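You operate a simulated robot arm through the tools that you are given. There is no shell and no other tool.

The job below is to be done with a simulated robot arm. You get a single attempt, and the scene is never put back.

TASK
Hang the beige door on the empty enclosure and lock its keeper.
Fine: slacken the keeper screw and swing the hinge keeper clear first; swing it back over the door and tighten the screw last. Where these are worked on the way, their far stop is far enough and under half their travel is too little: hinge keeper.

Only the result counts: the job must be done as asked and must still hold three seconds after the hand-in. Knocking over, shifting, dropping, spilling or breaking anything else fails it.

THE ROBOT
A 6-joint arm with a two-finger gripper, fixed in place. Base frame: the origin is at the foot of the arm, x ahead of it, y to its left, z up; the work surface is at about z = 804. Lengths are in mm, angles in rad, forces in N, time in s.
Its first joint turns from -2.897 to 2.897 rad. Payload 2.45 kg.
The tool frame sits at the grasp point between the pads (the TCP): z along the fingers, y along the line on which they close. The tips reach 20 mm beyond it. Largest opening 140 mm; the body of the gripper starts 168 mm behind the TCP.
Orientation is that of the tool frame in the base frame, as [roll, pitch, yaw] about the fixed x, y, z axes, in that order (R = Rz(yaw) Ry(pitch) Rx(roll)). With the fingers straight down and closing along the base's y, the tool's x points along the base's -x, its y along +y and its z along -z.

THE INTERFACE
- The arm moves only by the tool apply_moves. Its argument "commands" is a list of rows, each an object (a shift or turn left out is 0, a gripper value left out holds the last) with "delta_pos": the shift along the base's x, y, z in units of 500 mm (1.0 is 500 mm), a list of three; "rotation": the turn, a rotation vector about the base's x, y, z in units of 90 degrees (1.0 is 90 degrees), a list of three; "hand": the gripper command, from -1 (fully open) to 1 (shut), values between in proportion. In form: [{"delta_pos": [tx, ty, tz], "rotation": [ax, ay, az], "hand": hand}, ...]. A call has 1 to 20 rows; each row is the pose to reach, as a shift and turn from the pose commanded when the call began. A call with a number of a shift or a turn outside -1 to 1 is refused whole. Each row takes 0.2 s and may step no farther than 50 mm and 0.15 rad from the row before; otherwise, or with a gripper value out of range, the whole call is refused. Where a pose cannot be reached the arm comes as near as it can. A force on the tool above 40 N (or 10 N above the force at the start of the call, whichever is more), or a blocked arm, ends the call early, and 0.2 s more pass. The fingers move at their own pace (about 45 mm/s each) and stop on an object; they squeeze with about 35 N. The grip force told is the motor's: it shows also when the fingers shut on nothing. Time passes only in rows, and 0.2 s behind the last, so rows that repeat a pose let the fingers close. The reply holds the time, the measured pose of the TCP, the force on the tool along the base axes, the opening and the grip force, in the units named above and with some noise, with the torque about the TCP (base axes, N m) and any sound that the robot's microphone picked up.
- Cameras (640 x 400 px; columns grow to the right, rows downward): "scene" is fixed at [47.7, -502.1, 1644.9]; the picture's right is [0.71, -0.71, 0.00], its down [-0.26, -0.26, -0.93] and it looks along [0.66, 0.66, -0.36] (base axes); focal length 353 px, centre (320, 200). "wrist" rides on the gripper at [78, 11, -209] in the tool frame; the picture's right is [-0.14, 0.99, 0.00], its down [-0.92, -0.13, -0.37] and it looks along [-0.37, -0.05, 0.93] (tool axes); focal length 280 px, centre (320, 200). There is no depth. A picture from a camera that has moved, and an enlarged one, comes with that camera's place and axes in the base frame and with its lens.
- capture(camera): a new picture of that camera. It takes no simulated time.
- zoom(camera, box): a new picture of the part [left, top, right, bottom] of that camera's present view, enlarged. It takes no simulated time.
- close_job(): hands the job in; it is judged then, once.

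Places have to be worked out from the pictures, the camera data and where the tool is seen. Open the gripper and draw the arm clear of the work before you hand the job in, unless the task says otherwise.

The tools are called after "Request:" as a command line: name --argument value ..., lists and objects as JSON in quotes. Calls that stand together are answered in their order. apply_moves: Moves the arm, as the interface text tells. Its arguments: {"type":"object","properties":{"commands":{"type":"array","items":{"type":"object","properties":{"delta_pos":{"type":"array","items":{"type":"number"}},"rotation":{"type":"array","items":{"type":"number"}},"hand":{"type":"number"}}}}},"required":["commands"]} The other tools are called the same way: capture (camera) takes a picture; zoom (camera, box) takes an enlarged picture of a part of a camera's view; close_job () hands the job in.

At the start:

```text
t: 0.0
eef_pos: [583.8, 399.2, 1402.4]
tcp_rot: [-3.141, -0.001, -3.141]
force: [0.1, -0.6, 1.0]
ft_torque: [0.0, 0.02, -0.02]
gripper_width: 140.0
grasp_force: 0.1
```

scene: 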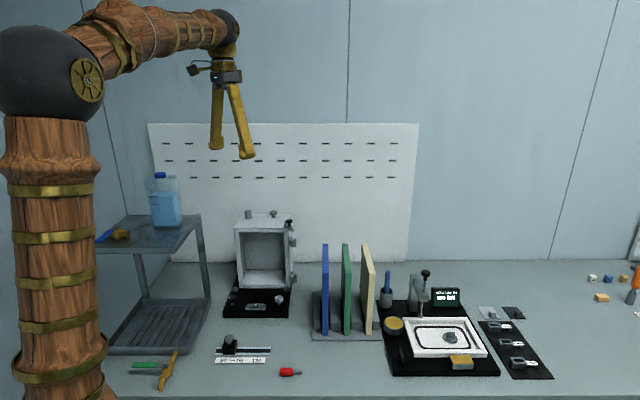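
wrist: 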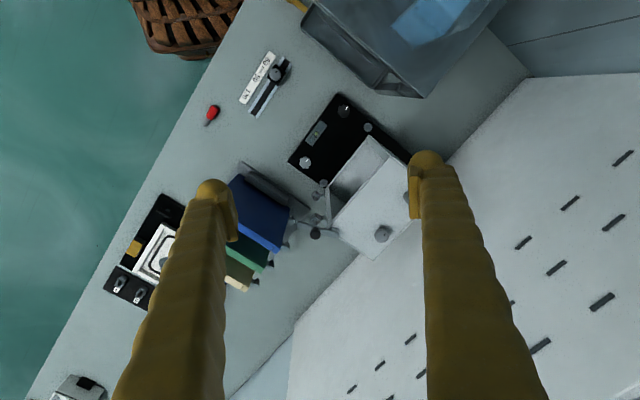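

I start by looking closely at the enclosure, its hinge side, and the door rack.

Request:
zoom --camera "scene" --box '[215, 195, 315, 325]'

Request:
zoom --camera "scene" --box '[300, 230, 400, 350]'

Request:
zoom --camera "wrist" --box '[220, 80, 430, 300]'

```text
3.08 times, centred on (265, 260) of scene
camera zoom: at [47.7, -502.1, 1644.9], right [0.71, -0.71, 0.0], down [-0.26, -0.26, -0.93], along [0.66, 0.66, -0.36], focal length 1086 px, centre (489, 15)
```

zoom: 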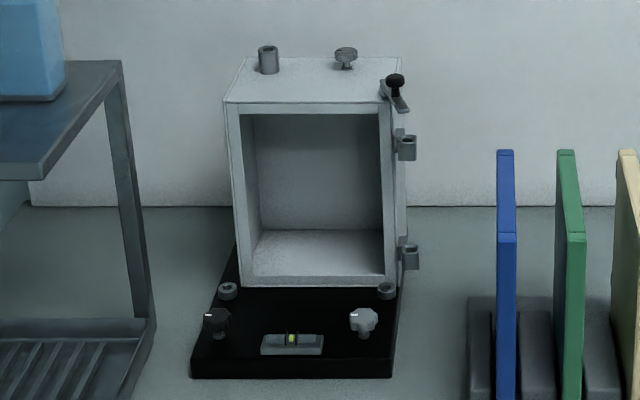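

```text
3.33 times, centred on (350, 290) of scene
camera zoom: at [47.7, -502.1, 1644.9], right [0.71, -0.71, 0.0], down [-0.26, -0.26, -0.93], along [0.66, 0.66, -0.36], focal length 1176 px, centre (220, -100)
```

zoom: 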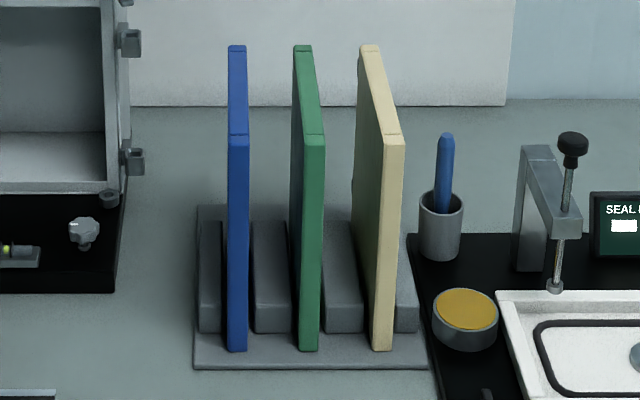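

```text
1.82 times, centred on (325, 190) of wrist
camera zoom: at [507.6, 410.3, 1610.3], right [0.14, 0.99, 0.0], down [0.92, -0.13, 0.37], along [0.37, -0.05, -0.93], focal length 510 px, centre (311, 218)
```

zoom: 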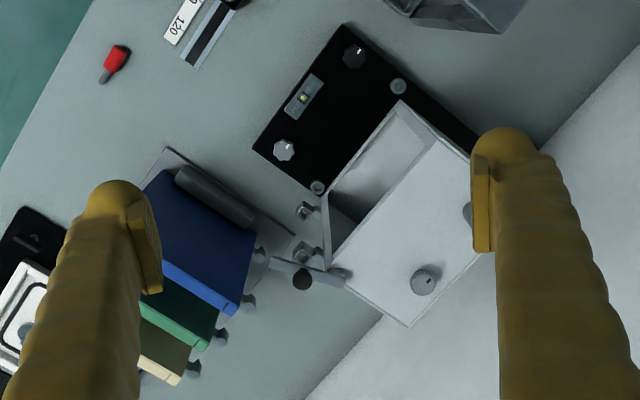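

The enclosure stands at about 45° with its front facing the robot. Its front-right edge is near (790, 418), and the top is at z≈1076, with the keeper and its black knob at that top-right corner. I move the wrist camera closer to inspect it, staying high.

Request:
apply_moves --commands '[{"delta_pos": [0.046, -0.028, -0.06], "hand": -1}, {"delta_pos": [0.092, -0.055, -0.12], "hand": -1}, {"delta_pos": [0.139, -0.083, -0.182], "hand": -1}, {"delta_pos": [0.185, -0.11, -0.243], "hand": -1}, {"delta_pos": [0.232, -0.138, -0.304], "hand": -1}, {"delta_pos": [0.232, -0.138, -0.304], "hand": -1}]'

```text
t: 1.4
eef_pos: [699.7, 329.3, 1249.6]
tcp_rot: [-3.142, 0.001, 3.141]
force: [-0.5, 0.4, 0.9]
ft_torque: [0.0, 0.02, 0.0]
gripper_width: 140.1
grasp_force: 0.0
```

The arm is in front of the enclosure now; I take wrist and scene views.

Request:
capture --camera "wrist"

Request:
zoom --camera "wrist" --box '[260, 100, 440, 280]'

```text
taken
camera wrist: at [624.0, 340.0, 1457.5], right [0.14, 0.99, 0.0], down [0.92, -0.13, 0.37], along [0.37, -0.05, -0.93], focal length 280 px, centre (320, 200)
```

wrist: 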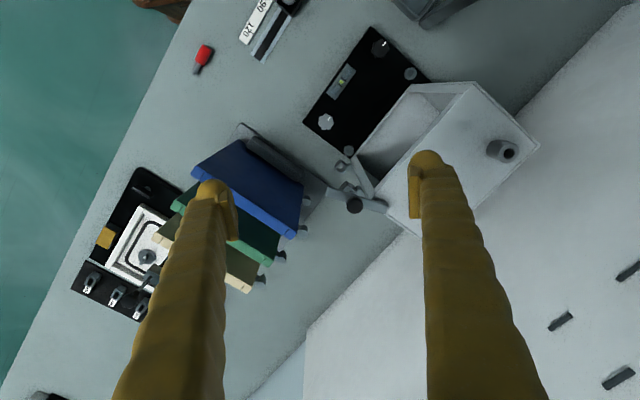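

```text
2.22 times, centred on (350, 190) of wrist
camera zoom: at [624.0, 340.0, 1457.5], right [0.14, 0.99, 0.0], down [0.92, -0.13, 0.37], along [0.37, -0.05, -0.93], focal length 623 px, centre (253, 222)
```

zoom: 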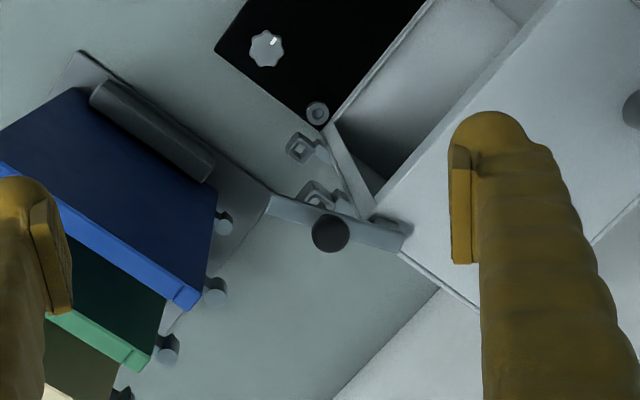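

The keeper bar with its black knob sits near (762, 364, 1137), and the doors and enclosure are both aligned to 45°. I turn the tool +45° and move nearer for a clearer look.

Request:
apply_moves --commands '[{"delta_pos": [0.02, 0.0, -0.02], "rotation": [0, 0, 0.09], "hand": -1}, {"delta_pos": [0.04, 0.0, -0.04], "rotation": [0, 0, 0.18], "hand": -1}, {"delta_pos": [0.06, 0.0, -0.06], "rotation": [0, 0, 0.27], "hand": -1}, {"delta_pos": [0.08, 0.01, -0.08], "rotation": [0, 0, 0.36], "hand": -1}, {"delta_pos": [0.1, 0.02, -0.1], "rotation": [0, 0, 0.45], "hand": -1}, {"delta_pos": [0.1, 0.02, -0.1], "rotation": [0, 0, 0.5], "hand": -1}, {"delta_pos": [0.1, 0.02, -0.1], "rotation": [0, 0, 0.5], "hand": -1}]'

Request:
capture --camera "wrist"

Request:
zoom --camera "wrist" --box '[240, 80, 400, 180]'

```text
t: 3.0
eef_pos: [749.3, 339.3, 1201.0]
tcp_rot: [3.141, 0.0, -2.355]
force: [-0.1, -0.1, -0.5]
ft_torque: [-0.02, -0.03, 0.04]
gripper_width: 140.1
grasp_force: 0.0
```

```text
taken
camera wrist: at [688.1, 292.4, 1409.0], right [-0.6, 0.8, 0.0], down [0.74, 0.56, 0.37], along [0.29, 0.22, -0.93], focal length 280 px, centre (320, 200)
```

wrist: 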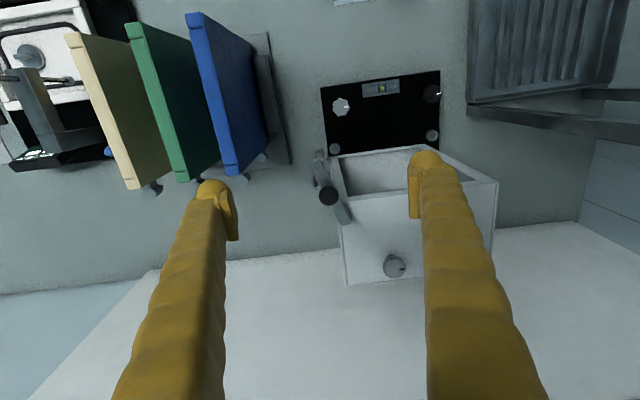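

```text
4.00 times, centred on (320, 130) of wrist
camera zoom: at [688.1, 292.4, 1409.0], right [-0.6, 0.8, 0.0], down [0.74, 0.56, 0.37], along [0.29, 0.22, -0.93], focal length 1122 px, centre (320, 480)
```

zoom: 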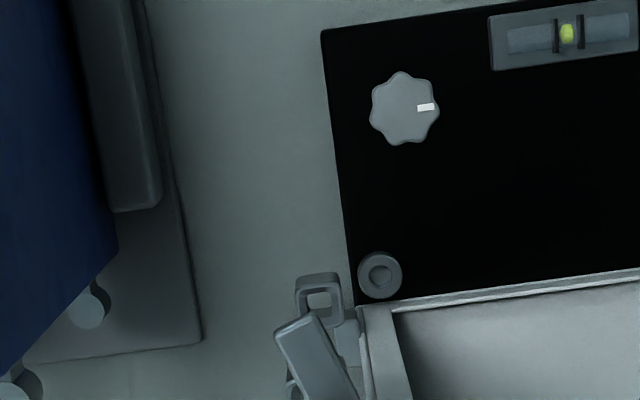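

The keeper is right between the fingers; I zoom in on it.

Request:
zoom --camera "wrist" --box '[290, 135, 390, 235]'

Request:
zoom --camera "wrist" --box '[60, 0, 300, 210]'

Request:
zoom --camera "scene" --box '[265, 205, 315, 295]'

```text
4.00 times, centred on (340, 185) of wrist
camera zoom: at [688.1, 292.4, 1409.0], right [-0.6, 0.8, 0.0], down [0.74, 0.56, 0.37], along [0.29, 0.22, -0.93], focal length 1122 px, centre (240, 260)
```

zoom: 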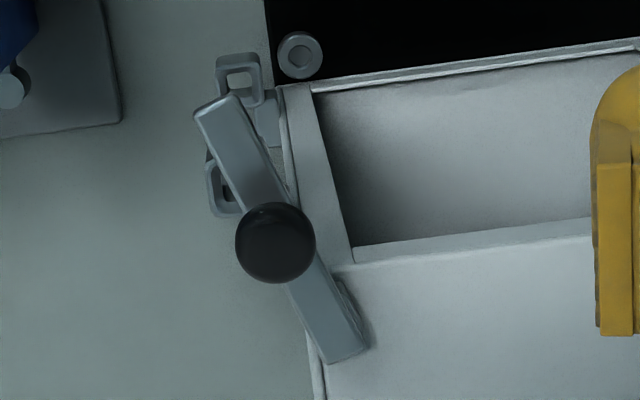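

```text
1.90 times, centred on (180, 105) of wrist
camera zoom: at [688.1, 292.4, 1409.0], right [-0.6, 0.8, 0.0], down [0.74, 0.56, 0.37], along [0.29, 0.22, -0.93], focal length 534 px, centre (587, 381)
```

zoom: 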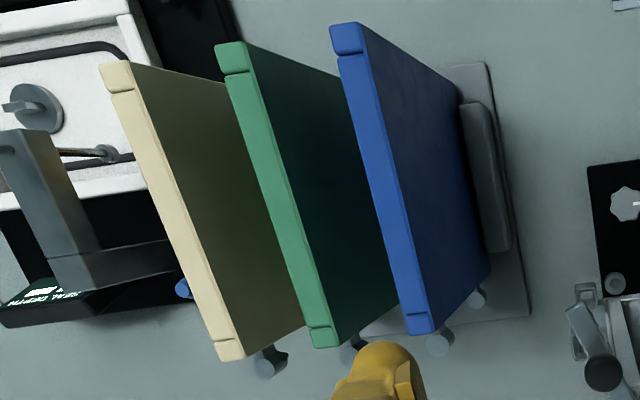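

```text
4.44 times, centred on (290, 250) of scene
camera zoom: at [47.7, -502.1, 1644.9], right [0.71, -0.71, 0.0], down [-0.26, -0.26, -0.93], along [0.66, 0.66, -0.36], focal length 1568 px, centre (453, -22)
```

zoom: 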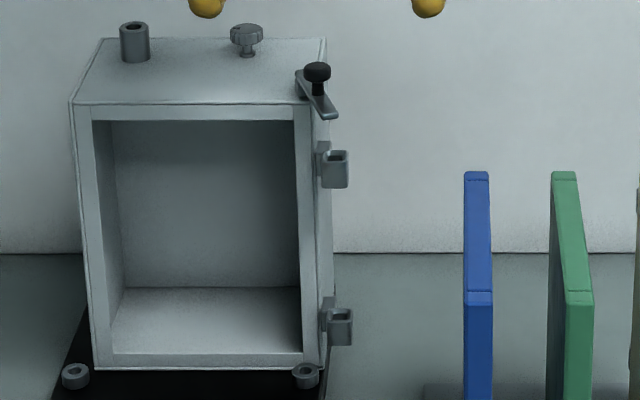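

I zoom further into the scene view of the hinge side.

Request:
zoom --camera "scene" --box '[275, 213, 303, 241]'

Request:
zoom --camera "scene" --box '[275, 260, 305, 295]'

```text
14.29 times, centred on (289, 227) of scene
camera zoom: at [47.7, -502.1, 1644.9], right [0.71, -0.71, 0.0], down [-0.26, -0.26, -0.93], along [0.66, 0.66, -0.36], focal length 5040 px, centre (763, -186)
```

zoom: 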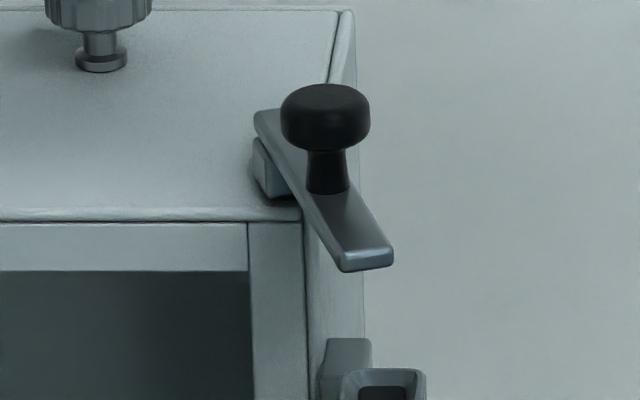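

```text
11.43 times, centred on (290, 278) of scene
camera zoom: at [47.7, -502.1, 1644.9], right [0.71, -0.71, 0.0], down [-0.26, -0.26, -0.93], along [0.66, 0.66, -0.36], focal length 4032 px, centre (663, -686)
```

zoom: 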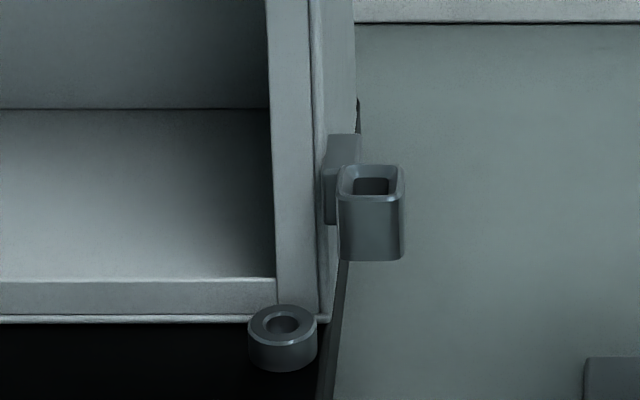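

The zooms stay sharp, so I look at the keeper, its pivot block and the other knobs at higher magnification.

Request:
zoom --camera "wrist" --box '[308, 148, 358, 230]'

Request:
zoom --camera "wrist" --box '[320, 75, 450, 150]'

Request:
zoom --camera "wrist" --box '[365, 245, 425, 285]'

Request:
zoom --camera "scene" --box '[235, 200, 300, 240]'

```text
4.88 times, centred on (333, 189) of wrist
camera zoom: at [688.1, 292.4, 1409.0], right [-0.6, 0.8, 0.0], down [0.74, 0.56, 0.37], along [0.29, 0.22, -0.93], focal length 1368 px, centre (257, 254)
```

zoom: 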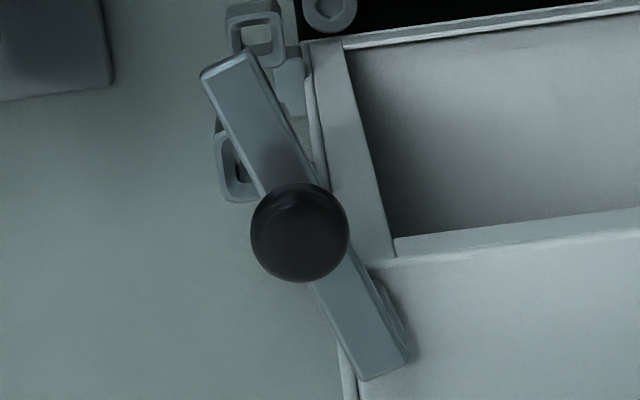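

```text
4.92 times, centred on (385, 112) of wrist
camera zoom: at [688.1, 292.4, 1409.0], right [-0.6, 0.8, 0.0], down [0.74, 0.56, 0.37], along [0.29, 0.22, -0.93], focal length 1380 px, centre (0, 631)
```

zoom: 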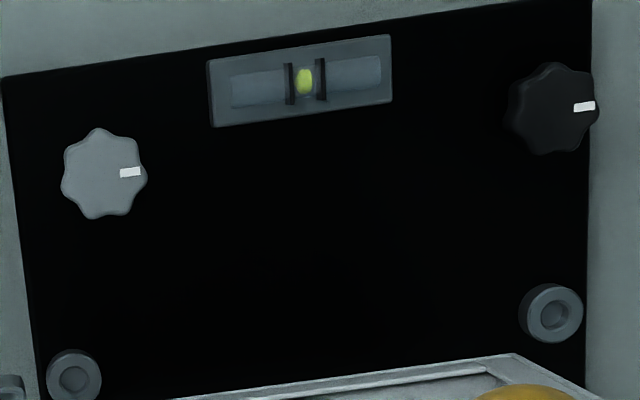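

```text
10.00 times, centred on (395, 265) of wrist
camera zoom: at [688.1, 292.4, 1409.0], right [-0.6, 0.8, 0.0], down [0.74, 0.56, 0.37], along [0.29, 0.22, -0.93], focal length 2804 px, centre (-430, -450)
```

zoom: 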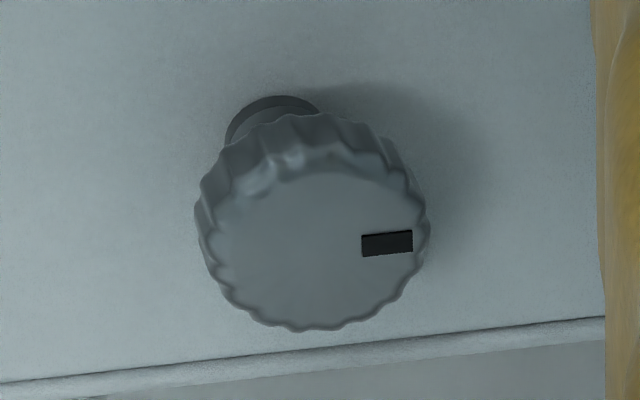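

```text
9.85 times, centred on (268, 220) of scene
camera zoom: at [47.7, -502.1, 1644.9], right [0.71, -0.71, 0.0], down [-0.26, -0.26, -0.93], along [0.66, 0.66, -0.36], focal length 3474 px, centre (837, 3)
```

zoom: 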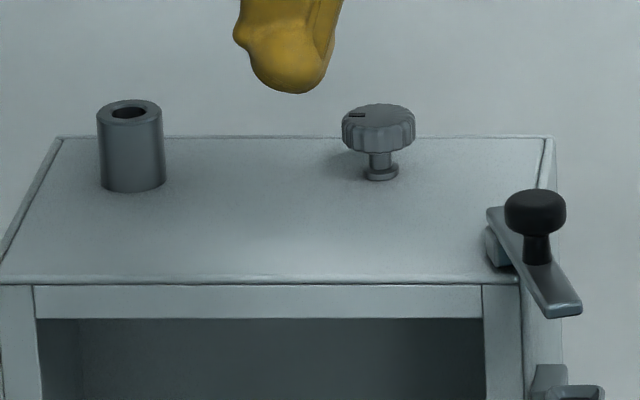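

The screw with the index mark is the knurled knob on the enclosure's top, at about (797, 490, 1120). The black mushroom on the bar is the keeper's handle, and the two lobed knobs on the base are levelling feet, so I leave those alone. Now I look at the beige door closely.

Request:
zoom --camera "wrist" --box '[55, 20, 185, 200]'

Request:
zoom --camera "scene" --box '[350, 238, 390, 278]'

Request:
zoom --camera "scene" --box '[355, 295, 395, 345]'

```text
2.22 times, centred on (120, 110) of wrist
camera zoom: at [688.1, 292.4, 1409.0], right [-0.6, 0.8, 0.0], down [0.74, 0.56, 0.37], along [0.29, 0.22, -0.93], focal length 623 px, centre (764, 400)
```

zoom: 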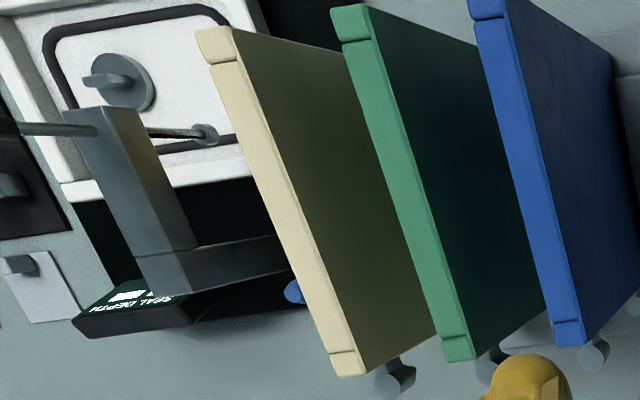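

```text
10.00 times, centred on (370, 258) of scene
camera zoom: at [47.7, -502.1, 1644.9], right [0.71, -0.71, 0.0], down [-0.26, -0.26, -0.93], along [0.66, 0.66, -0.36], focal length 3528 px, centre (-180, -380)
```

zoom: 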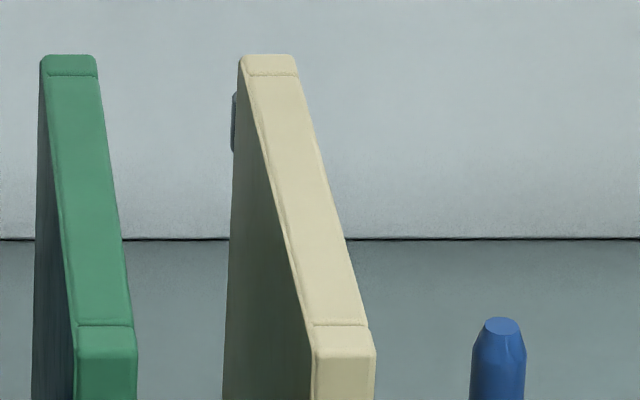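

```text
8.00 times, centred on (375, 320) of scene
camera zoom: at [47.7, -502.1, 1644.9], right [0.71, -0.71, 0.0], down [-0.26, -0.26, -0.93], along [0.66, 0.66, -0.36], focal length 2822 px, centre (-120, -760)
```

zoom: 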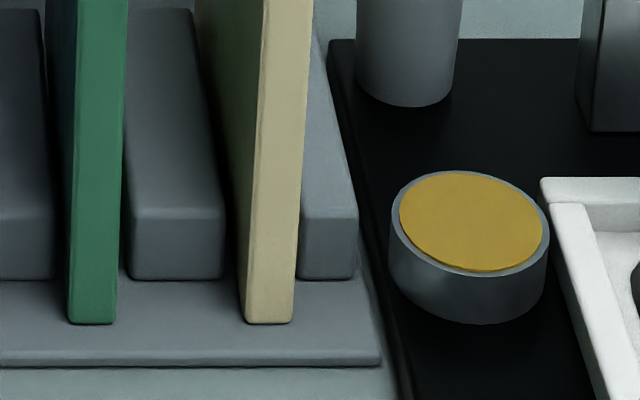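

The beige door's top edge runs from about (807, 37) to (936, 166) at z≈1056, is 18 mm thick, and its bottom is at z≈820. First comes the keeper screw, so I move above it at a safe height to fix its position, with the fingers partly closed to clear the tube.

Request:
apply_moves --commands '[{"delta_pos": [0.024, 0.076, 0.0], "hand": -1}, {"delta_pos": [0.048, 0.152, 0.0], "hand": 0.1}, {"delta_pos": [0.072, 0.228, 0.0], "hand": 0.1}, {"delta_pos": [0.096, 0.304, 0.0], "hand": 0.1}, {"delta_pos": [0.096, 0.304, 0.0], "hand": 0.1}, {"delta_pos": [0.096, 0.304, 0.0], "hand": 0.1}]'

Request:
capture --camera "wrist"

Request:
zoom --camera "scene" --box '[225, 180, 305, 240]'

```text
t: 4.4
eef_pos: [796.9, 490.4, 1200.3]
tcp_rot: [-3.141, 0.0, -2.356]
force: [-0.8, -0.1, 0.8]
ft_torque: [0.01, -0.03, -0.03]
gripper_width: 63.0
grasp_force: 0.1
```

```text
taken
camera wrist: at [735.2, 443.1, 1408.7], right [-0.6, 0.8, 0.0], down [0.74, 0.56, 0.37], along [0.29, 0.22, -0.93], focal length 280 px, centre (320, 200)
```

wrist: 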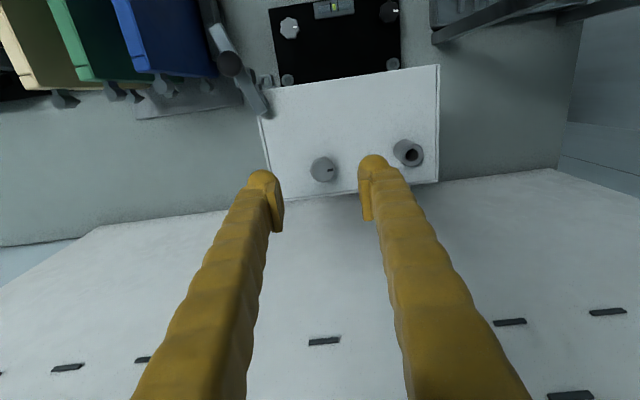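

```text
6.67 times, centred on (265, 210) of scene
camera zoom: at [47.7, -502.1, 1644.9], right [0.71, -0.71, 0.0], down [-0.26, -0.26, -0.93], along [0.66, 0.66, -0.36], focal length 2352 px, centre (687, 133)
```

zoom: 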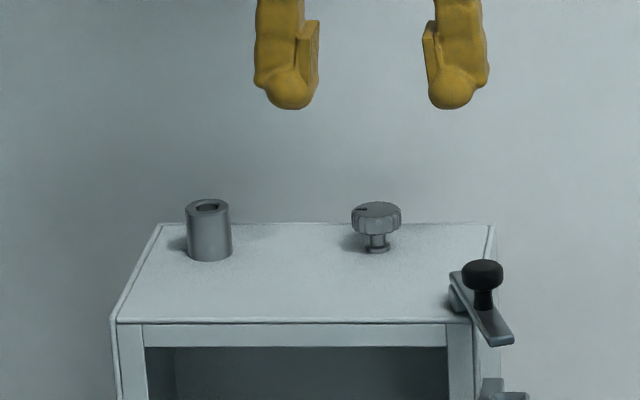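

The screw appears almost exactly on the tool axis; I zoom for a precise centre.

Request:
zoom --camera "wrist" --box '[300, 145, 350, 195]'

Request:
zoom --camera "wrist" --box '[190, 30, 290, 130]'

Request:
zoom --camera "scene" --box '[262, 202, 286, 218]'

```text
8.00 times, centred on (325, 170) of wrist
camera zoom: at [735.2, 443.1, 1408.7], right [-0.6, 0.8, 0.0], down [0.74, 0.56, 0.37], along [0.29, 0.22, -0.93], focal length 2243 px, centre (280, 440)
```

zoom: 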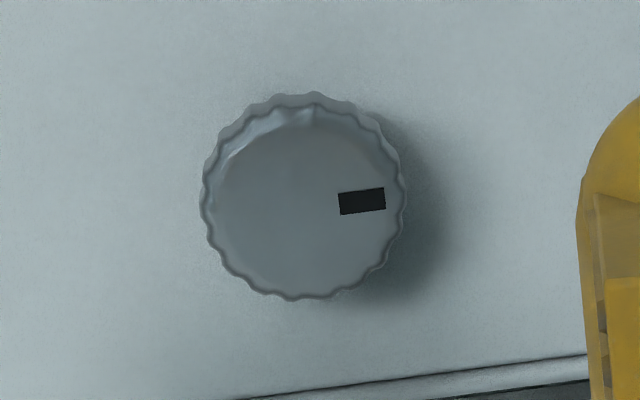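

```text
4.00 times, centred on (240, 80) of wrist
camera zoom: at [735.2, 443.1, 1408.7], right [-0.6, 0.8, 0.0], down [0.74, 0.56, 0.37], along [0.29, 0.22, -0.93], focal length 1122 px, centre (640, 680)
```

zoom: 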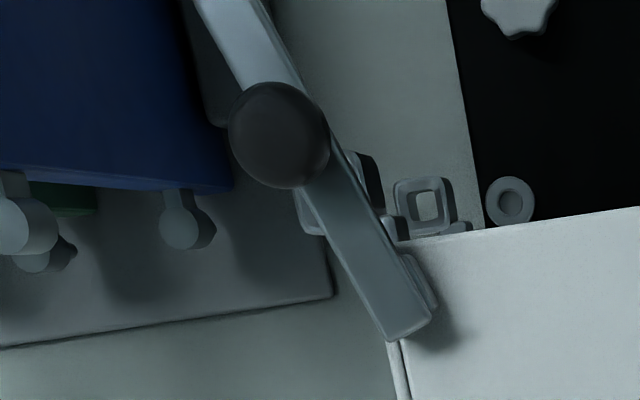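

```text
16.00 times, centred on (274, 210) of scene
camera zoom: at [47.7, -502.1, 1644.9], right [0.71, -0.71, 0.0], down [-0.26, -0.26, -0.93], along [0.66, 0.66, -0.36], focal length 5645 px, centre (1056, 40)
```

zoom: 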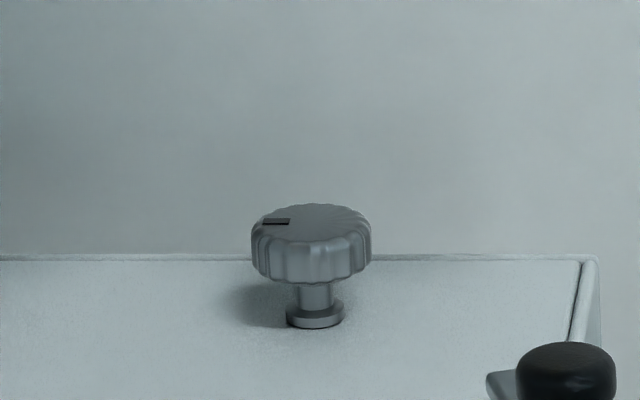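

The screw centre works out to about (798, 495), with its top at z≈1120. I turn the tool −90° above it so there is room to unscrew counter-clockwise, centring at the same time.

Request:
apply_moves --commands '[{"delta_pos": [0.001, 0.004, 0.0], "rotation": [0, 0, -0.09], "hand": 0.1}, {"delta_pos": [0.002, 0.009, 0.0], "rotation": [0, 0, -0.18], "hand": 0.1}, {"delta_pos": [0.002, 0.009, 0.0], "rotation": [0, 0, -0.27], "hand": 0.1}, {"delta_pos": [0.002, 0.009, 0.0], "rotation": [0, 0, -0.36], "hand": 0.1}, {"delta_pos": [0.002, 0.009, 0.0], "rotation": [0, 0, -0.45], "hand": 0.1}, {"delta_pos": [0.002, 0.009, 0.0], "rotation": [0, 0, -0.54], "hand": 0.1}, {"delta_pos": [0.002, 0.009, 0.0], "rotation": [0, 0, -0.63], "hand": 0.1}, {"delta_pos": [0.002, 0.009, 0.0], "rotation": [0, 0, -0.72], "hand": 0.1}, {"delta_pos": [0.002, 0.009, 0.0], "rotation": [0, 0, -0.81], "hand": 0.1}, {"delta_pos": [0.002, 0.009, 0.0], "rotation": [0, 0, -0.9], "hand": 0.1}, {"delta_pos": [0.002, 0.009, 0.0], "rotation": [0, 0, -1.0], "hand": 0.1}, {"delta_pos": [0.002, 0.009, 0.0], "rotation": [0, 0, -1.0], "hand": 0.1}]'

Request:
capture --camera "wrist"

Request:
zoom --camera "wrist" --box '[290, 140, 350, 200]'

```text
refused: row 11 steps farther than a row can; nothing moved
```

```text
taken
camera wrist: at [735.2, 443.1, 1408.7], right [-0.6, 0.8, 0.0], down [0.74, 0.56, 0.37], along [0.29, 0.22, -0.93], focal length 280 px, centre (320, 200)
```

wrist: 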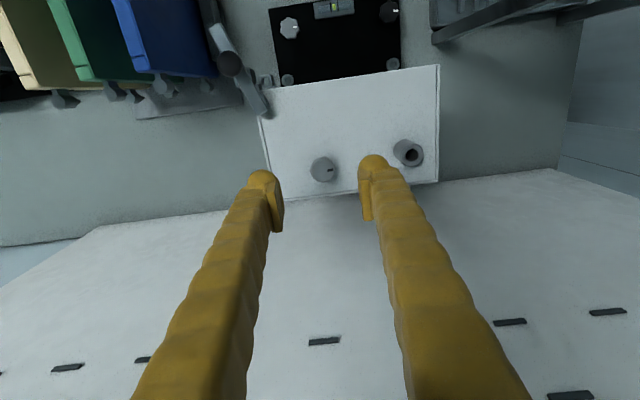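

```text
6.67 times, centred on (320, 170) of wrist
camera zoom: at [735.2, 443.1, 1408.7], right [-0.6, 0.8, 0.0], down [0.74, 0.56, 0.37], along [0.29, 0.22, -0.93], focal length 1869 px, centre (320, 400)
```

zoom: 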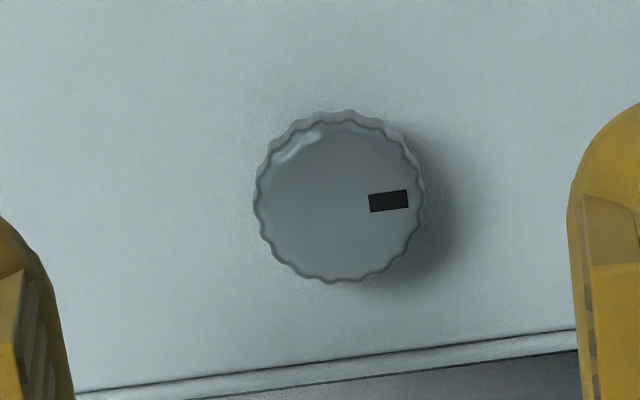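

One row exceeded the turn limit, so nothing moved. I resend it with evenly spaced turn steps.

Request:
apply_moves --commands '[{"delta_pos": [0.001, 0.004, 0.0], "rotation": [0, 0, -0.09], "hand": 0.1}, {"delta_pos": [0.002, 0.009, 0.0], "rotation": [0, 0, -0.18], "hand": 0.1}, {"delta_pos": [0.002, 0.009, 0.0], "rotation": [0, 0, -0.27], "hand": 0.1}, {"delta_pos": [0.002, 0.009, 0.0], "rotation": [0, 0, -0.36], "hand": 0.1}, {"delta_pos": [0.002, 0.009, 0.0], "rotation": [0, 0, -0.45], "hand": 0.1}, {"delta_pos": [0.002, 0.009, 0.0], "rotation": [0, 0, -0.54], "hand": 0.1}, {"delta_pos": [0.002, 0.009, 0.0], "rotation": [0, 0, -0.63], "hand": 0.1}, {"delta_pos": [0.002, 0.009, 0.0], "rotation": [0, 0, -0.72], "hand": 0.1}, {"delta_pos": [0.002, 0.009, 0.0], "rotation": [0, 0, -0.81], "hand": 0.1}, {"delta_pos": [0.002, 0.009, 0.0], "rotation": [0, 0, -0.9], "hand": 0.1}, {"delta_pos": [0.002, 0.009, 0.0], "rotation": [0, 0, -0.95], "hand": 0.1}, {"delta_pos": [0.002, 0.009, 0.0], "rotation": [0, 0, -1.0], "hand": 0.1}, {"delta_pos": [0.002, 0.009, 0.0], "rotation": [0, 0, -1.0], "hand": 0.1}]'

Request:
capture --camera "wrist"

Request:
zoom --camera "wrist" --box '[290, 140, 350, 200]'

```text
t: 7.2
eef_pos: [799.0, 495.8, 1201.6]
tcp_rot: [3.141, 0.0, 2.355]
force: [0.0, 0.4, -0.3]
ft_torque: [0.02, 0.01, 0.01]
gripper_width: 62.9
grasp_force: 0.1
```

```text
taken
camera wrist: at [752.7, 559.5, 1408.4], right [0.8, 0.6, 0.0], down [0.56, -0.74, 0.37], along [0.22, -0.29, -0.93], focal length 280 px, centre (320, 200)
```

wrist: 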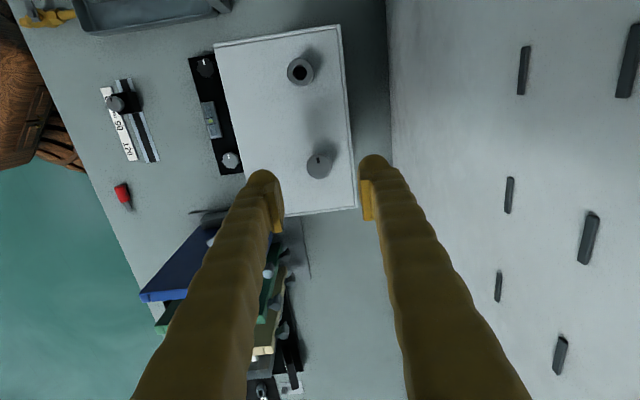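

```text
6.67 times, centred on (320, 170) of wrist
camera zoom: at [752.7, 559.5, 1408.4], right [0.8, 0.6, 0.0], down [0.56, -0.74, 0.37], along [0.22, -0.29, -0.93], focal length 1869 px, centre (320, 400)
```

zoom: 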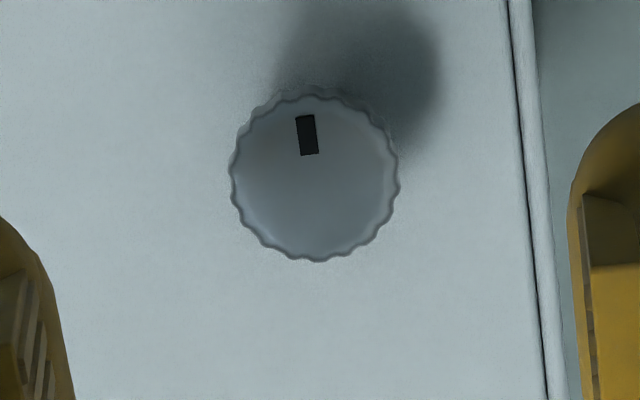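

The tool axis is within about 1–2 mm of the screw; the tight mark points to the enclosure's left. I descend around the knob head to TCP z≈1124 and close.

Request:
apply_moves --commands '[{"delta_pos": [-0.002, 0.001, -0.05], "hand": 0.1}, {"delta_pos": [-0.002, 0.001, -0.1], "hand": 0.1}, {"delta_pos": [-0.002, 0.001, -0.13], "hand": 0.1}, {"delta_pos": [-0.002, 0.001, -0.152], "hand": 0.1}, {"delta_pos": [-0.002, 0.001, -0.152], "hand": 0.1}]'

Request:
zoom --camera "scene" --box '[250, 190, 300, 225]'

Request:
zoom --camera "wrist" --box '[260, 140, 380, 240]'

```text
t: 8.4
eef_pos: [798.8, 497.6, 1125.6]
tcp_rot: [3.141, 0.0, 2.356]
force: [0.1, -0.4, 0.0]
ft_torque: [0.0, 0.01, 0.0]
gripper_width: 62.9
grasp_force: 0.0
```

```text
11.43 times, centred on (275, 208) of scene
camera zoom: at [47.7, -502.1, 1644.9], right [0.71, -0.71, 0.0], down [-0.26, -0.26, -0.93], along [0.66, 0.66, -0.36], focal length 4032 px, centre (834, 114)
```

zoom: 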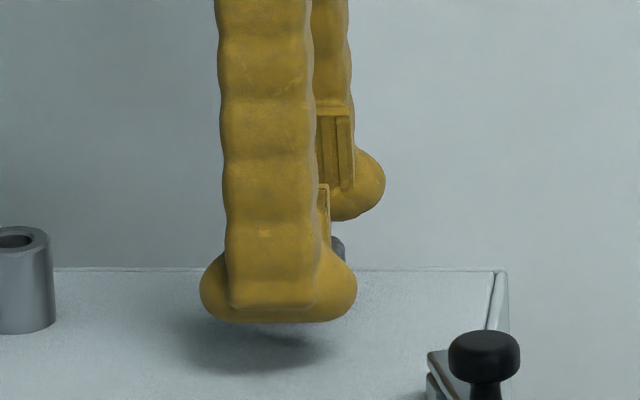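

```text
4.00 times, centred on (320, 190) of wrist
camera zoom: at [751.7, 561.6, 1332.6], right [0.8, 0.6, 0.0], down [0.56, -0.74, 0.37], along [0.22, -0.29, -0.93], focal length 1122 px, centre (320, 240)
```

zoom: 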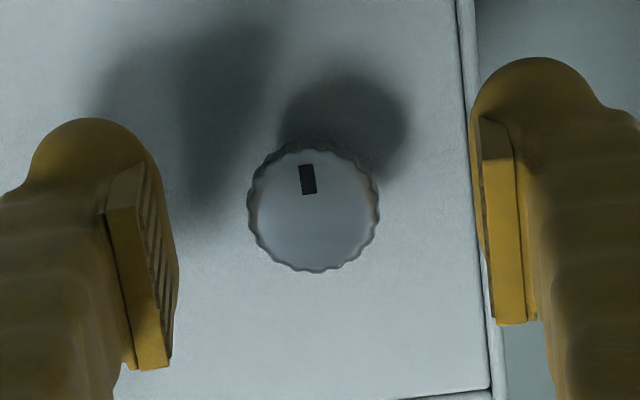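

The knob is centred between the pads. I close on it.

Request:
apply_moves --commands '[{"delta_pos": [0, 0, 0], "hand": 0.6}, {"delta_pos": [0, 0, 0], "hand": 1}, {"delta_pos": [0, 0, 0], "hand": 1}, {"delta_pos": [0, 0, 0], "hand": 1}, {"delta_pos": [0, 0, 0], "hand": 1}]'

Request:
zoom --camera "wrist" --box '[260, 140, 380, 240]'

```text
t: 9.6
eef_pos: [796.6, 496.4, 1124.4]
tcp_rot: [-3.138, 0.0, 2.355]
force: [-6.1, -3.2, 6.2]
ft_torque: [-0.02, 0.09, 0.01]
gripper_width: 24.7
grasp_force: 44.9
stopped in row 5: the force on the tool passed its limit at 41 N (the readings are from after the stop); the commanded pose is now the measured one
```

```text
4.00 times, centred on (320, 190) of wrist
camera zoom: at [751.1, 560.9, 1332.6], right [0.8, 0.6, 0.0], down [0.56, -0.74, 0.37], along [0.22, -0.3, -0.93], focal length 1122 px, centre (320, 240)
```

zoom: 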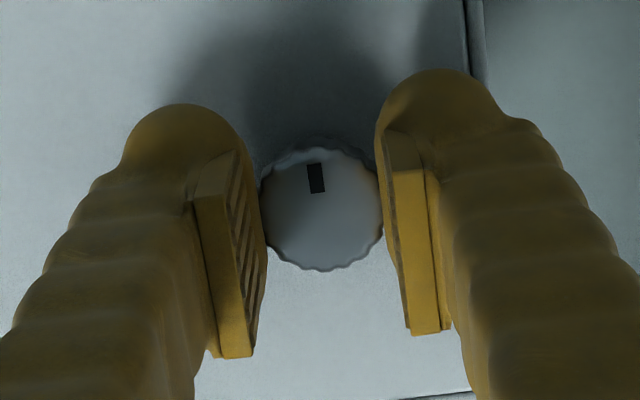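

The knob is held with a 24.7 mm opening. I turn it counter-clockwise to slacken, first by a moderate amount to read the torque.

Request:
apply_moves --commands '[{"rotation": [0, 0, 0.05], "hand": 1}, {"rotation": [0, 0, 0.1], "hand": 1}, {"rotation": [0, 0, 0.15], "hand": 1}, {"rotation": [0, 0, 0.2], "hand": 1}, {"rotation": [0, 0, 0.25], "hand": 1}, {"rotation": [0, 0, 0.3], "hand": 1}]'

Request:
zoom --camera "wrist" --box '[260, 140, 380, 240]'

Request:
zoom --camera "scene" --box '[250, 190, 300, 225]'

```text
t: 10.5
eef_pos: [797.7, 496.8, 1124.9]
tcp_rot: [-3.136, 0.001, 2.608]
force: [-7.0, -4.6, 6.9]
ft_torque: [-0.17, -0.08, 0.0]
gripper_width: 25.0
grasp_force: 45.1
stopped in row 4: the force on the tool passed its limit at 41 N (the readings are from after the stop); the commanded pose is now the measured one
```

```text
4.00 times, centred on (320, 190) of wrist
camera zoom: at [736.8, 547.0, 1332.5], right [0.62, 0.78, -0.01], down [0.73, -0.58, 0.37], along [0.29, -0.23, -0.93], focal length 1122 px, centre (320, 240)
```

zoom: 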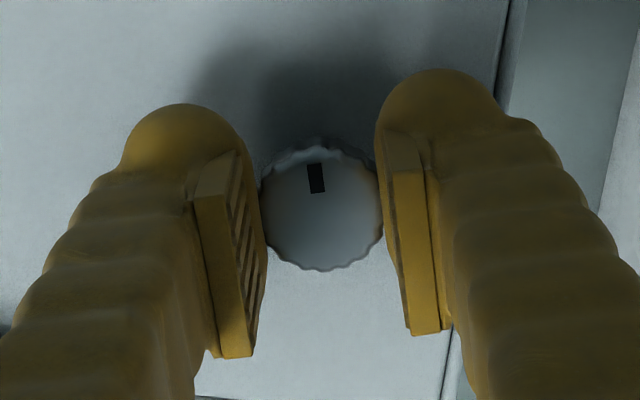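

```text
11.43 times, centred on (275, 208) of scene
camera zoom: at [47.7, -502.1, 1644.9], right [0.71, -0.71, 0.0], down [-0.26, -0.26, -0.93], along [0.66, 0.66, -0.36], focal length 4032 px, centre (834, 114)
```

zoom: 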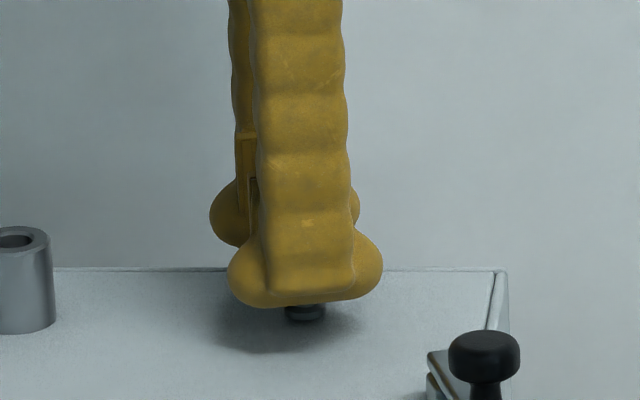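

The knob turns with the fingers, by about 0.25 rad so far. I continue in smaller steps to see where the force comes from.

Request:
apply_moves --commands '[{"rotation": [0, 0, 0.04], "hand": 1}, {"rotation": [0, 0, 0.08], "hand": 1}]'

```text
t: 11.1
eef_pos: [796.3, 495.5, 1124.5]
tcp_rot: [-3.136, -0.001, 2.734]
force: [-28.8, -11.4, 17.8]
ft_torque: [-0.19, 0.34, -0.09]
gripper_width: 25.0
grasp_force: 45.4
```

The force builds mostly toward −x with some upward push, meaning a small centring error and possibly thread rise. I shift the tool slightly that way to relax it and measure.

Request:
apply_moves --commands '[{"delta_pos": [-0.001, -0.0004, 0.0006], "hand": 1}, {"delta_pos": [-0.002, -0.0008, 0.0012], "hand": 1}]'

```text
t: 11.7
eef_pos: [797.2, 495.3, 1124.6]
tcp_rot: [-3.136, 0.0, 2.732]
force: [-25.3, -16.8, 15.0]
ft_torque: [-0.02, 0.68, -0.03]
gripper_width: 25.1
grasp_force: 44.5
```

I check the wrist view again for alignment and progress of the mark.

Request:
zoom --camera "wrist" --box '[260, 140, 380, 240]'

Request:
zoom --camera "scene" --box '[225, 150, 315, 240]'

```text
4.00 times, centred on (320, 190) of wrist
camera zoom: at [731.0, 538.6, 1332.4], right [0.52, 0.85, -0.01], down [0.8, -0.48, 0.37], along [0.31, -0.2, -0.93], focal length 1122 px, centre (320, 240)
```

zoom: 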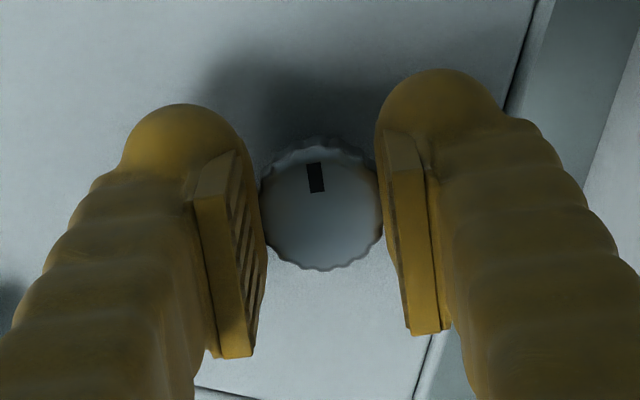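

```text
4.44 times, centred on (270, 195) of scene
camera zoom: at [47.7, -502.1, 1644.9], right [0.71, -0.71, 0.0], down [-0.26, -0.26, -0.93], along [0.66, 0.66, -0.36], focal length 1568 px, centre (542, 222)
```

zoom: 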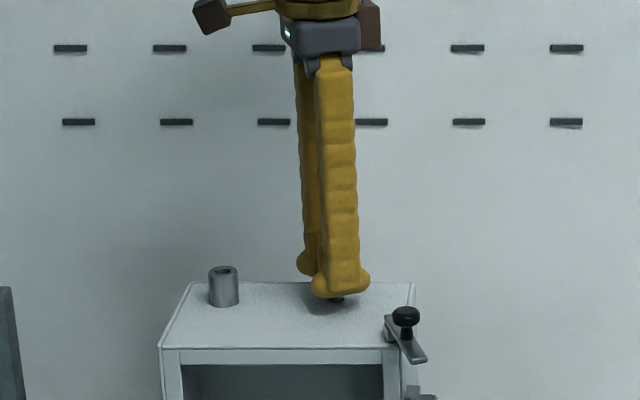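

The mark rotates rigidly with the fingers. I try relaxing along the closing direction, which currently carries the largest push.

Request:
apply_moves --commands '[{"delta_pos": [-0.0004, -0.001, 0.001], "hand": 1}, {"delta_pos": [-0.0008, -0.002, 0.002], "hand": 1}, {"delta_pos": [-0.0008, -0.002, 0.002], "hand": 1}]'

```text
t: 12.5
eef_pos: [797.4, 494.8, 1125.7]
tcp_rot: [-3.137, 0.001, 2.734]
force: [10.3, 11.5, 3.5]
ft_torque: [0.1, -0.26, 0.05]
gripper_width: 25.1
grasp_force: 45.1
```

Force is nearly zero again (stiffness is about 40 N/mm). I continue turning in a modest step with a settling row.

Request:
apply_moves --commands '[{"rotation": [0, 0, 0.04], "hand": 1}, {"rotation": [0, 0, 0.08], "hand": 1}, {"rotation": [0, 0, 0.08], "hand": 1}, {"rotation": [0, 0, 0.08], "hand": 1}]'

```text
t: 13.6
eef_pos: [795.6, 495.8, 1133.6]
tcp_rot: [3.137, 0.004, 2.858]
force: [-4.3, -1.0, 76.6]
ft_torque: [0.04, 0.13, -0.02]
gripper_width: 6.2
grasp_force: 29.3
stopped in row 4: the force on the tool passed its limit at 49 N (the readings are from after the stop); the commanded pose is now the measured one
```

The fingers slipped up off the knob (opening 6 mm, upward force). I look before doing anything else.

Request:
zoom --camera "wrist" --box '[260, 140, 380, 240]'

Request:
zoom --camera "scene" --box '[250, 190, 300, 225]'

```text
4.00 times, centred on (320, 190) of wrist
camera zoom: at [723.4, 528.2, 1340.7], right [0.41, 0.91, 0.0], down [0.85, -0.38, 0.37], along [0.34, -0.15, -0.93], focal length 1122 px, centre (320, 240)
```

zoom: 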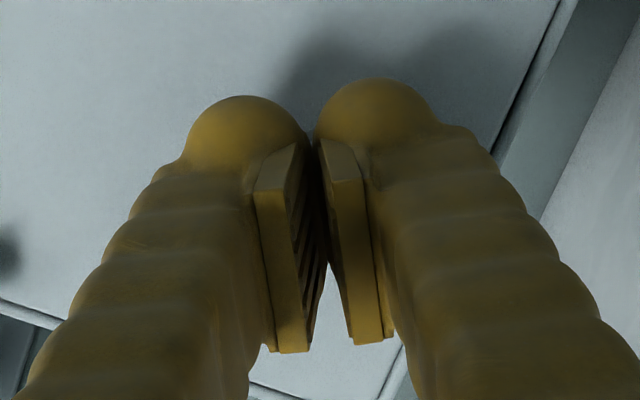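

```text
11.43 times, centred on (275, 208) of scene
camera zoom: at [47.7, -502.1, 1644.9], right [0.71, -0.71, 0.0], down [-0.26, -0.26, -0.93], along [0.66, 0.66, -0.36], focal length 4032 px, centre (834, 114)
```

zoom: 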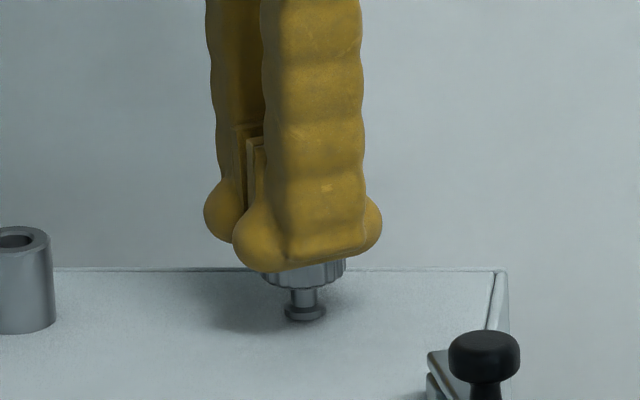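

The pads were biting too near their lower edge. I lift clear, open, and check how far the mark has moved.

Request:
apply_moves --commands '[{"delta_pos": [0, 0, 0.02], "hand": 1}, {"delta_pos": [0, 0, 0.05], "hand": 0.1}, {"delta_pos": [0, 0, 0.06], "hand": 0.1}, {"delta_pos": [0, 0, 0.06], "hand": 0.1}, {"delta_pos": [0, 0, 0.06], "hand": 0.1}]'

Request:
zoom --camera "wrist" --box '[260, 130, 380, 230]'

Request:
zoom --camera "scene" --box '[250, 190, 300, 225]'

```text
t: 14.8
eef_pos: [797.0, 494.7, 1156.0]
tcp_rot: [-3.137, -0.004, 2.859]
force: [0.6, 0.0, -0.1]
ft_torque: [-0.02, -0.02, -0.02]
gripper_width: 62.7
grasp_force: 0.2
```

```text
4.00 times, centred on (320, 180) of wrist
camera zoom: at [725.0, 528.5, 1364.1], right [0.41, 0.91, 0.0], down [0.85, -0.38, 0.37], along [0.33, -0.15, -0.93], focal length 1122 px, centre (320, 280)
```

zoom: 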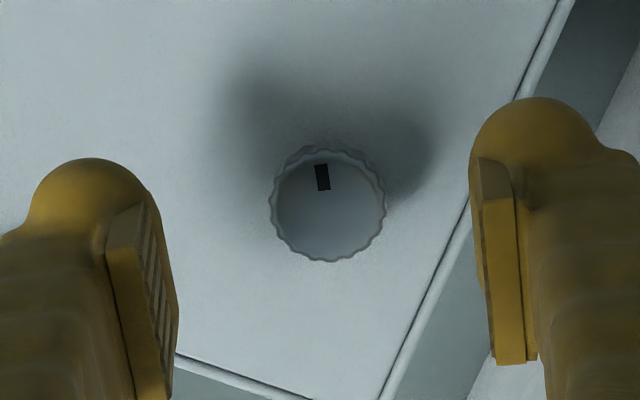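

```text
11.43 times, centred on (275, 208) of scene
camera zoom: at [47.7, -502.1, 1644.9], right [0.71, -0.71, 0.0], down [-0.26, -0.26, -0.93], along [0.66, 0.66, -0.36], focal length 4032 px, centre (834, 114)
```

zoom: 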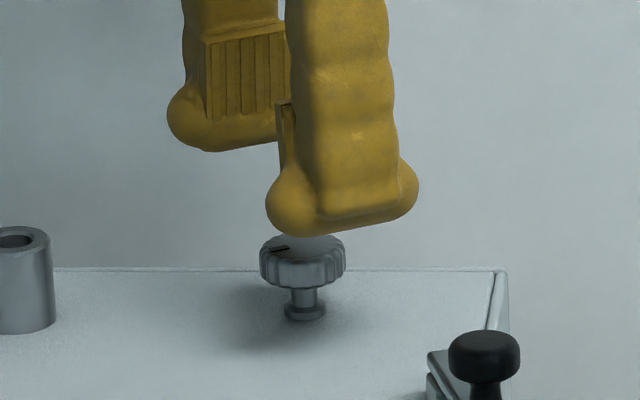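

The ridged pads end about 10 mm above the fingertips, so I need to go lower: TCP z≈1120.5 puts pad on the whole knob head. The knob has turned ~0.5 rad so far. I re-centre (+0.9, +1.9 mm), descend and regrip.

Request:
apply_moves --commands '[{"delta_pos": [0.0018, 0.0038, -0.03], "rotation": [0.0028, -0.0008, 0], "hand": 0.1}, {"delta_pos": [0.0018, 0.0038, -0.055], "rotation": [0.0028, -0.0008, 0], "hand": 0.1}, {"delta_pos": [0.0018, 0.0038, -0.07], "rotation": [0.0028, -0.0008, 0], "hand": 0.1}, {"delta_pos": [0.0018, 0.0038, -0.07], "rotation": [0.0028, -0.0008, 0], "hand": 0.3}, {"delta_pos": [0.0018, 0.0038, -0.07], "rotation": [0.0028, -0.0008, 0], "hand": 0.5}]'

Request:
zoom --camera "wrist" --box '[260, 140, 380, 240]'

Request:
zoom --camera "scene" --box '[250, 190, 300, 225]'

```text
t: 16.0
eef_pos: [795.7, 497.5, 1121.0]
tcp_rot: [3.141, 0.0, 2.857]
force: [-0.8, 0.2, 0.7]
ft_torque: [0.04, 0.0, -0.01]
gripper_width: 35.0
grasp_force: 0.0
```

```text
4.00 times, centred on (320, 190) of wrist
camera zoom: at [725.4, 530.2, 1329.0], right [0.41, 0.91, 0.0], down [0.85, -0.38, 0.37], along [0.34, -0.15, -0.93], focal length 1122 px, centre (320, 240)
```

zoom: 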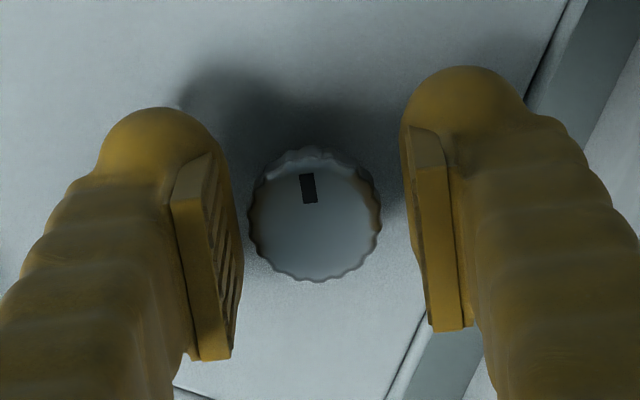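

```text
11.43 times, centred on (275, 208) of scene
camera zoom: at [47.7, -502.1, 1644.9], right [0.71, -0.71, 0.0], down [-0.26, -0.26, -0.93], along [0.66, 0.66, -0.36], focal length 4032 px, centre (834, 114)
```

zoom: 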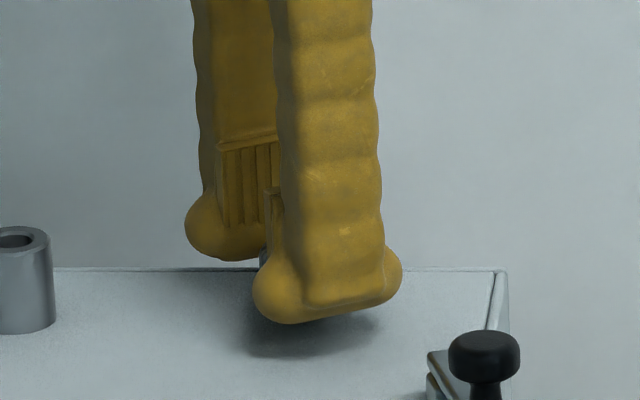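

The knob is about 1 mm to the left of the pad centre; I shift to centre and close.

Request:
apply_moves --commands '[{"delta_pos": [-0.0009, -0.002, 0], "hand": 0.5}, {"delta_pos": [-0.0009, -0.002, 0], "hand": 0.6}, {"delta_pos": [-0.0009, -0.002, 0], "hand": 0.66}, {"delta_pos": [-0.0009, -0.002, 0], "hand": 1}, {"delta_pos": [-0.0009, -0.002, 0], "hand": 1}]'

Request:
zoom --camera "wrist" --box '[260, 140, 380, 240]'

```text
t: 17.2
eef_pos: [796.7, 493.5, 1120.7]
tcp_rot: [3.142, 0.001, 2.86]
force: [4.2, 3.4, 0.5]
ft_torque: [0.04, -0.05, 0.04]
gripper_width: 24.8
grasp_force: 44.6
```

```text
4.00 times, centred on (320, 190) of wrist
camera zoom: at [724.8, 528.7, 1329.0], right [0.41, 0.91, 0.0], down [0.85, -0.38, 0.37], along [0.34, -0.15, -0.93], focal length 1122 px, centre (320, 240)
```

zoom: 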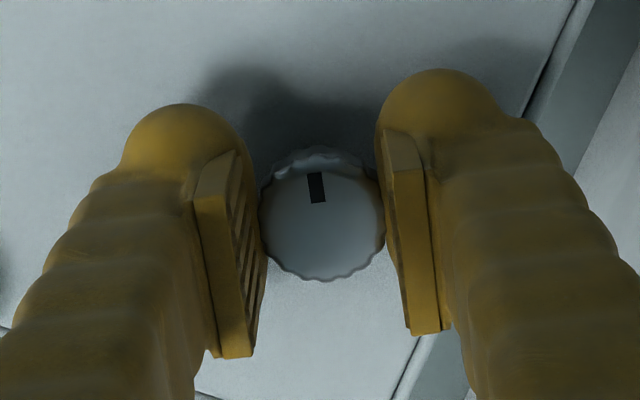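

A clean, centred grip (force only ~5 N). I turn on counter-clockwise.

Request:
apply_moves --commands '[{"rotation": [0, 0, 0.04], "hand": 1}, {"rotation": [0, 0, 0.08], "hand": 1}, {"rotation": [0, 0, 0.12], "hand": 1}, {"rotation": [0, 0, 0.12], "hand": 1}]'

```text
t: 18.2
eef_pos: [795.7, 495.7, 1120.9]
tcp_rot: [-3.139, -0.002, 3.049]
force: [-24.0, -11.1, 7.6]
ft_torque: [-0.12, 0.64, -0.02]
gripper_width: 25.0
grasp_force: 44.3
```

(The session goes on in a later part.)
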